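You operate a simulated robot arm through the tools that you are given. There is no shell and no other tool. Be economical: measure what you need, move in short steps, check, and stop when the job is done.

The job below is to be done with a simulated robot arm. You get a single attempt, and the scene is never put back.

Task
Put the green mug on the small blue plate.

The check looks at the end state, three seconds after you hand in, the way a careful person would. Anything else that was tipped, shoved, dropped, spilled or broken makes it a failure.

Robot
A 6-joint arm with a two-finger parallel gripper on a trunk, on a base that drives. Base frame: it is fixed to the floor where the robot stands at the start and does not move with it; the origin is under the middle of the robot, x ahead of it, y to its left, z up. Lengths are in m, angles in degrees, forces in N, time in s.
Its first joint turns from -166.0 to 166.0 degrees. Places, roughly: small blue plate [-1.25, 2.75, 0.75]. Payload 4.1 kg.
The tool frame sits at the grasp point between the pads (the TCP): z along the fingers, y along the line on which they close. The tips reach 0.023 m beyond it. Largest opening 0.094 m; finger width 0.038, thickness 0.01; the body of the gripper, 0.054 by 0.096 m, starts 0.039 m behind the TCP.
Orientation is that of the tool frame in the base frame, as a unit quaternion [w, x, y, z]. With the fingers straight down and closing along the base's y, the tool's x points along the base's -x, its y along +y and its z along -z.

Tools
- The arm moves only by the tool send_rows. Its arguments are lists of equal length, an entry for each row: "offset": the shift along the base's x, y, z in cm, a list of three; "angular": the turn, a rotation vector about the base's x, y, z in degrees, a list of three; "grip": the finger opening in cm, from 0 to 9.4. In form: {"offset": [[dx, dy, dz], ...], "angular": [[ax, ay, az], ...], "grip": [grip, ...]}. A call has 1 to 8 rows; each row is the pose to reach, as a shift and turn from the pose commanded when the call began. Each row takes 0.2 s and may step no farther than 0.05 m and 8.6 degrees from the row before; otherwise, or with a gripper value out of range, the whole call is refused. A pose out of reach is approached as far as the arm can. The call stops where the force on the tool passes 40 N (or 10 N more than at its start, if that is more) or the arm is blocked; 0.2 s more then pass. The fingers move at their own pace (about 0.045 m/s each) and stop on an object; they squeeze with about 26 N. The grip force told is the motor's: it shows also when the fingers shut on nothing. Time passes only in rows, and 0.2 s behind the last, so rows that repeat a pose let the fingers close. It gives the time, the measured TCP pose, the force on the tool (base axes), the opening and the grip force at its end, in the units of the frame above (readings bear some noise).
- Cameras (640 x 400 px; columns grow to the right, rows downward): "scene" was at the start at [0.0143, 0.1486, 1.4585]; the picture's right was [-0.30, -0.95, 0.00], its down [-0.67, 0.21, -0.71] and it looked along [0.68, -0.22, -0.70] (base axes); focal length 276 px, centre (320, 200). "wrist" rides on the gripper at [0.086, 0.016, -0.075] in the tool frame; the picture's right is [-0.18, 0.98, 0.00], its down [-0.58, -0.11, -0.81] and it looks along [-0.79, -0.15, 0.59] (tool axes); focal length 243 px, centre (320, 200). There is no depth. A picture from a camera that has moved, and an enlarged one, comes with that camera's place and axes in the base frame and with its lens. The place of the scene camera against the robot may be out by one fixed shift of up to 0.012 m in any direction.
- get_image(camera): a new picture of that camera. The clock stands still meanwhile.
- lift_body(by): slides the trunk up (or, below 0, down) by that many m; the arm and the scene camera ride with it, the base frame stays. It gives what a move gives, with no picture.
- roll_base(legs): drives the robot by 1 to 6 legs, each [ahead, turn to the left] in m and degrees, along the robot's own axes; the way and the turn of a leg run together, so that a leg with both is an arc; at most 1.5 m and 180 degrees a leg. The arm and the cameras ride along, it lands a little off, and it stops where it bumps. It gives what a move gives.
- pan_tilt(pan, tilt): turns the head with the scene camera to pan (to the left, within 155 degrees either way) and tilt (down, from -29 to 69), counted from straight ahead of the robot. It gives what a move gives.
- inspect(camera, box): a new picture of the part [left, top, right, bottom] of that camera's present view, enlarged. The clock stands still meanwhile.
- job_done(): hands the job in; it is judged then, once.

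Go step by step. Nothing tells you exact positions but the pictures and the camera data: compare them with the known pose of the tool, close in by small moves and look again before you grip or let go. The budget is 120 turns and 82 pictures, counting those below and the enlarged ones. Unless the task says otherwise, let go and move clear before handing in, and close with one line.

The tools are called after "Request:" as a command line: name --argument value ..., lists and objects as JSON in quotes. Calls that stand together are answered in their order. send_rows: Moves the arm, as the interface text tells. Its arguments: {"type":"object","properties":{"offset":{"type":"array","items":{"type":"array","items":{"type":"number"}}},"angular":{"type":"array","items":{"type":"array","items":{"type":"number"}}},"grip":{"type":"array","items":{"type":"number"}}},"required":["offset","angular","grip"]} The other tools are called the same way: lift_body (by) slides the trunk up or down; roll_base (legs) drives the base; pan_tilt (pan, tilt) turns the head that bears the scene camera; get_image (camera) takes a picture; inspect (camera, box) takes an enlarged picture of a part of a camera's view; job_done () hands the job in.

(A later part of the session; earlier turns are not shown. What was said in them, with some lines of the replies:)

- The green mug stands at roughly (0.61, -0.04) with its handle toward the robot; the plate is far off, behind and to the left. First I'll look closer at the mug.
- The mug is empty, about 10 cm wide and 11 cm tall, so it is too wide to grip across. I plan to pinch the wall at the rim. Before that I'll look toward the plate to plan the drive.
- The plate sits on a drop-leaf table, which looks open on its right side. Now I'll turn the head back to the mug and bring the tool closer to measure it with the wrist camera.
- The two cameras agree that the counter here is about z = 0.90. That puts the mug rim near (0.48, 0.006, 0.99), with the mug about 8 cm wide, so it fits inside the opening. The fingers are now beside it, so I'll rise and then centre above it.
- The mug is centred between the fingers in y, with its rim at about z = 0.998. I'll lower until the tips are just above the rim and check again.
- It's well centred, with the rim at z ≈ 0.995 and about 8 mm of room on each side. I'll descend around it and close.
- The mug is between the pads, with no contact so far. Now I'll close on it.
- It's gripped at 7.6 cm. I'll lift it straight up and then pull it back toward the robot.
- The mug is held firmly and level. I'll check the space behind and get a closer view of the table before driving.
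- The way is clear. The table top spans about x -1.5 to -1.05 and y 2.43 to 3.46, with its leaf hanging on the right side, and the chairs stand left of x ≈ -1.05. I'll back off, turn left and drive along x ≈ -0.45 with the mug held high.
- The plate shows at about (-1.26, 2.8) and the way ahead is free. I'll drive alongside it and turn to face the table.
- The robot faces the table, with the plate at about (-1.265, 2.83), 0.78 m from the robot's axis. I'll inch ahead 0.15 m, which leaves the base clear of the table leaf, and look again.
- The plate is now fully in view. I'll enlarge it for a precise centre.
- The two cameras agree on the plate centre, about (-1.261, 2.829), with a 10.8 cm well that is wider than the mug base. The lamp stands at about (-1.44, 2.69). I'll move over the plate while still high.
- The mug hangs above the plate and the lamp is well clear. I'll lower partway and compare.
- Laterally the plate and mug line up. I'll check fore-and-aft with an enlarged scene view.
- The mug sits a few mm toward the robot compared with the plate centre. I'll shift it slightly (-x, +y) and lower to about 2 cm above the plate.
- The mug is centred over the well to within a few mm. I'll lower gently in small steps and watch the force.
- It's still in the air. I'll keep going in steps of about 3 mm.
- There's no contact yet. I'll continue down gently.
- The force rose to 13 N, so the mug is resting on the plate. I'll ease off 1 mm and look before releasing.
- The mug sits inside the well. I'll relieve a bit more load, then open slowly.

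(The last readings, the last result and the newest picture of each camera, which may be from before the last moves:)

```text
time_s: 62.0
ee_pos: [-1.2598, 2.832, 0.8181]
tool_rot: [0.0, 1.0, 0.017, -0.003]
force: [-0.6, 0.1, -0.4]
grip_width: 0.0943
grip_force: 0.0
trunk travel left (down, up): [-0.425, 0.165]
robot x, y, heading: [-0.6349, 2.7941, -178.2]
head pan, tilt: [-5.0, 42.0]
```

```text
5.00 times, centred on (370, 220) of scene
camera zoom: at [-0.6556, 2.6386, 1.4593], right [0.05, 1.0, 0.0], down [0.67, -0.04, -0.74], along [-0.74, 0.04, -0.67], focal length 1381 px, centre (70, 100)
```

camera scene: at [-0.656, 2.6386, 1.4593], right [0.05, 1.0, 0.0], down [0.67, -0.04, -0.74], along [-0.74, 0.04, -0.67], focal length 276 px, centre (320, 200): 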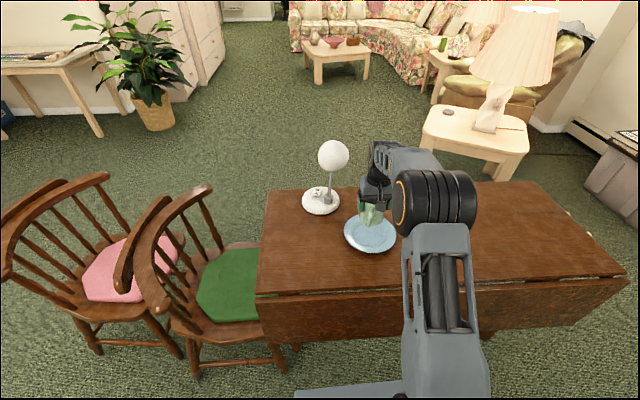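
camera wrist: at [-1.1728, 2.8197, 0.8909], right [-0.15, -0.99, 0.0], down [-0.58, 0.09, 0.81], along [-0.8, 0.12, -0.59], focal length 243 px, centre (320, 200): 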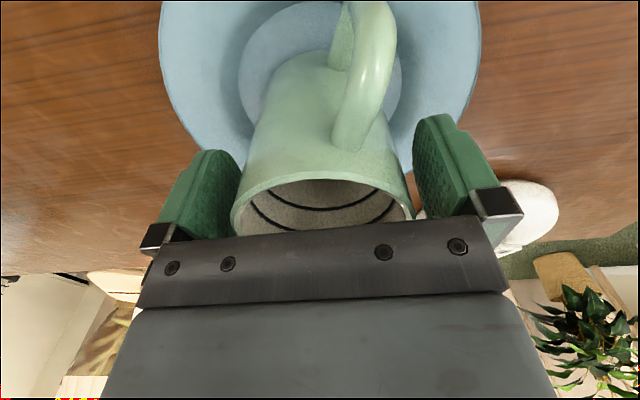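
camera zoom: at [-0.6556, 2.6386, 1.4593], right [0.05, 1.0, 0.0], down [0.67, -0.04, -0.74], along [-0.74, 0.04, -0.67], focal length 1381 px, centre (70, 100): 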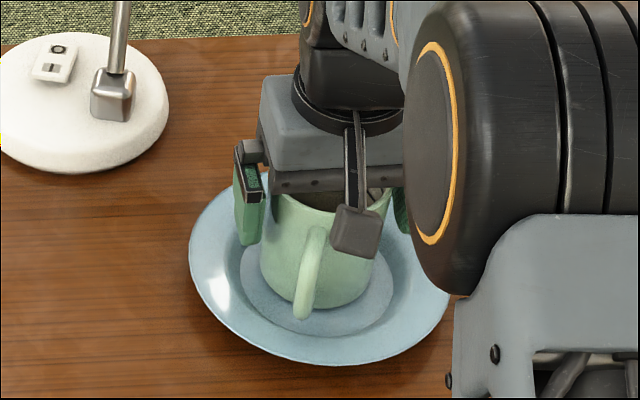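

The mug is free and upright. I'll rise straight up and check.

Request:
send_rows --offset '[[0, 0, 1], [0, 0, 3], [0, 0, 6], [0, 0, 10], [0, 0, 14], [0, 0, 18], [0, 0, 22], [0, 0, 22]]' --angular '[[0, 0, 0], [0, 0, 0], [0, 0, 0], [0, 0, 0], [0, 0, 0], [0, 0, 0], [0, 0, 0], [0, 0, 0]]' --grip '[9.4, 9.4, 9.4, 9.4, 9.4, 9.4, 9.4, 9.4]'

Request:
get_image --camera "wrist"

Request:
inspect --camera "scene" --box '[280, 140, 440, 260]'

```text
time_s: 63.8
ee_pos: [-1.2583, 2.8316, 1.0415]
tool_rot: [0.0, 1.0, 0.016, -0.004]
force: [0.1, 0.7, 0.4]
grip_width: 0.094
grip_force: 0.1
trunk travel left (down, up): [-0.425, 0.165]
robot x, y, heading: [-0.6321, 2.79, -178.1]
head pan, tilt: [-5.0, 42.0]
```

```text
42 pictures are left
camera wrist: at [-1.1719, 2.8192, 1.1146], right [-0.15, -0.99, 0.0], down [-0.58, 0.09, 0.81], along [-0.8, 0.12, -0.59], focal length 243 px, centre (320, 200)
```

wrist: 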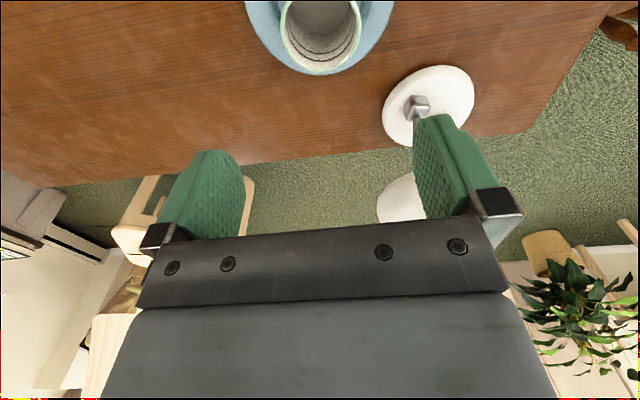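

```text
3.33 times, centred on (360, 200) of scene
camera zoom: at [-0.6553, 2.6385, 1.4593], right [0.05, 1.0, 0.0], down [0.67, -0.04, -0.74], along [-0.74, 0.04, -0.67], focal length 921 px, centre (187, 200)
```

zoom: 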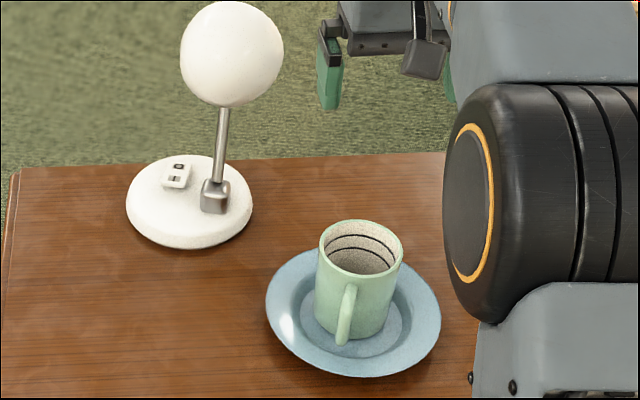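

The mug stands upright in the middle of the plate, nothing else was moved, and the gripper is clear. I'll hand in now.

Request:
job_done

```text
The job is handed in.
```

The green mug is standing upright on the small blue plate, the gripper is clear of it, and the job is handed in.
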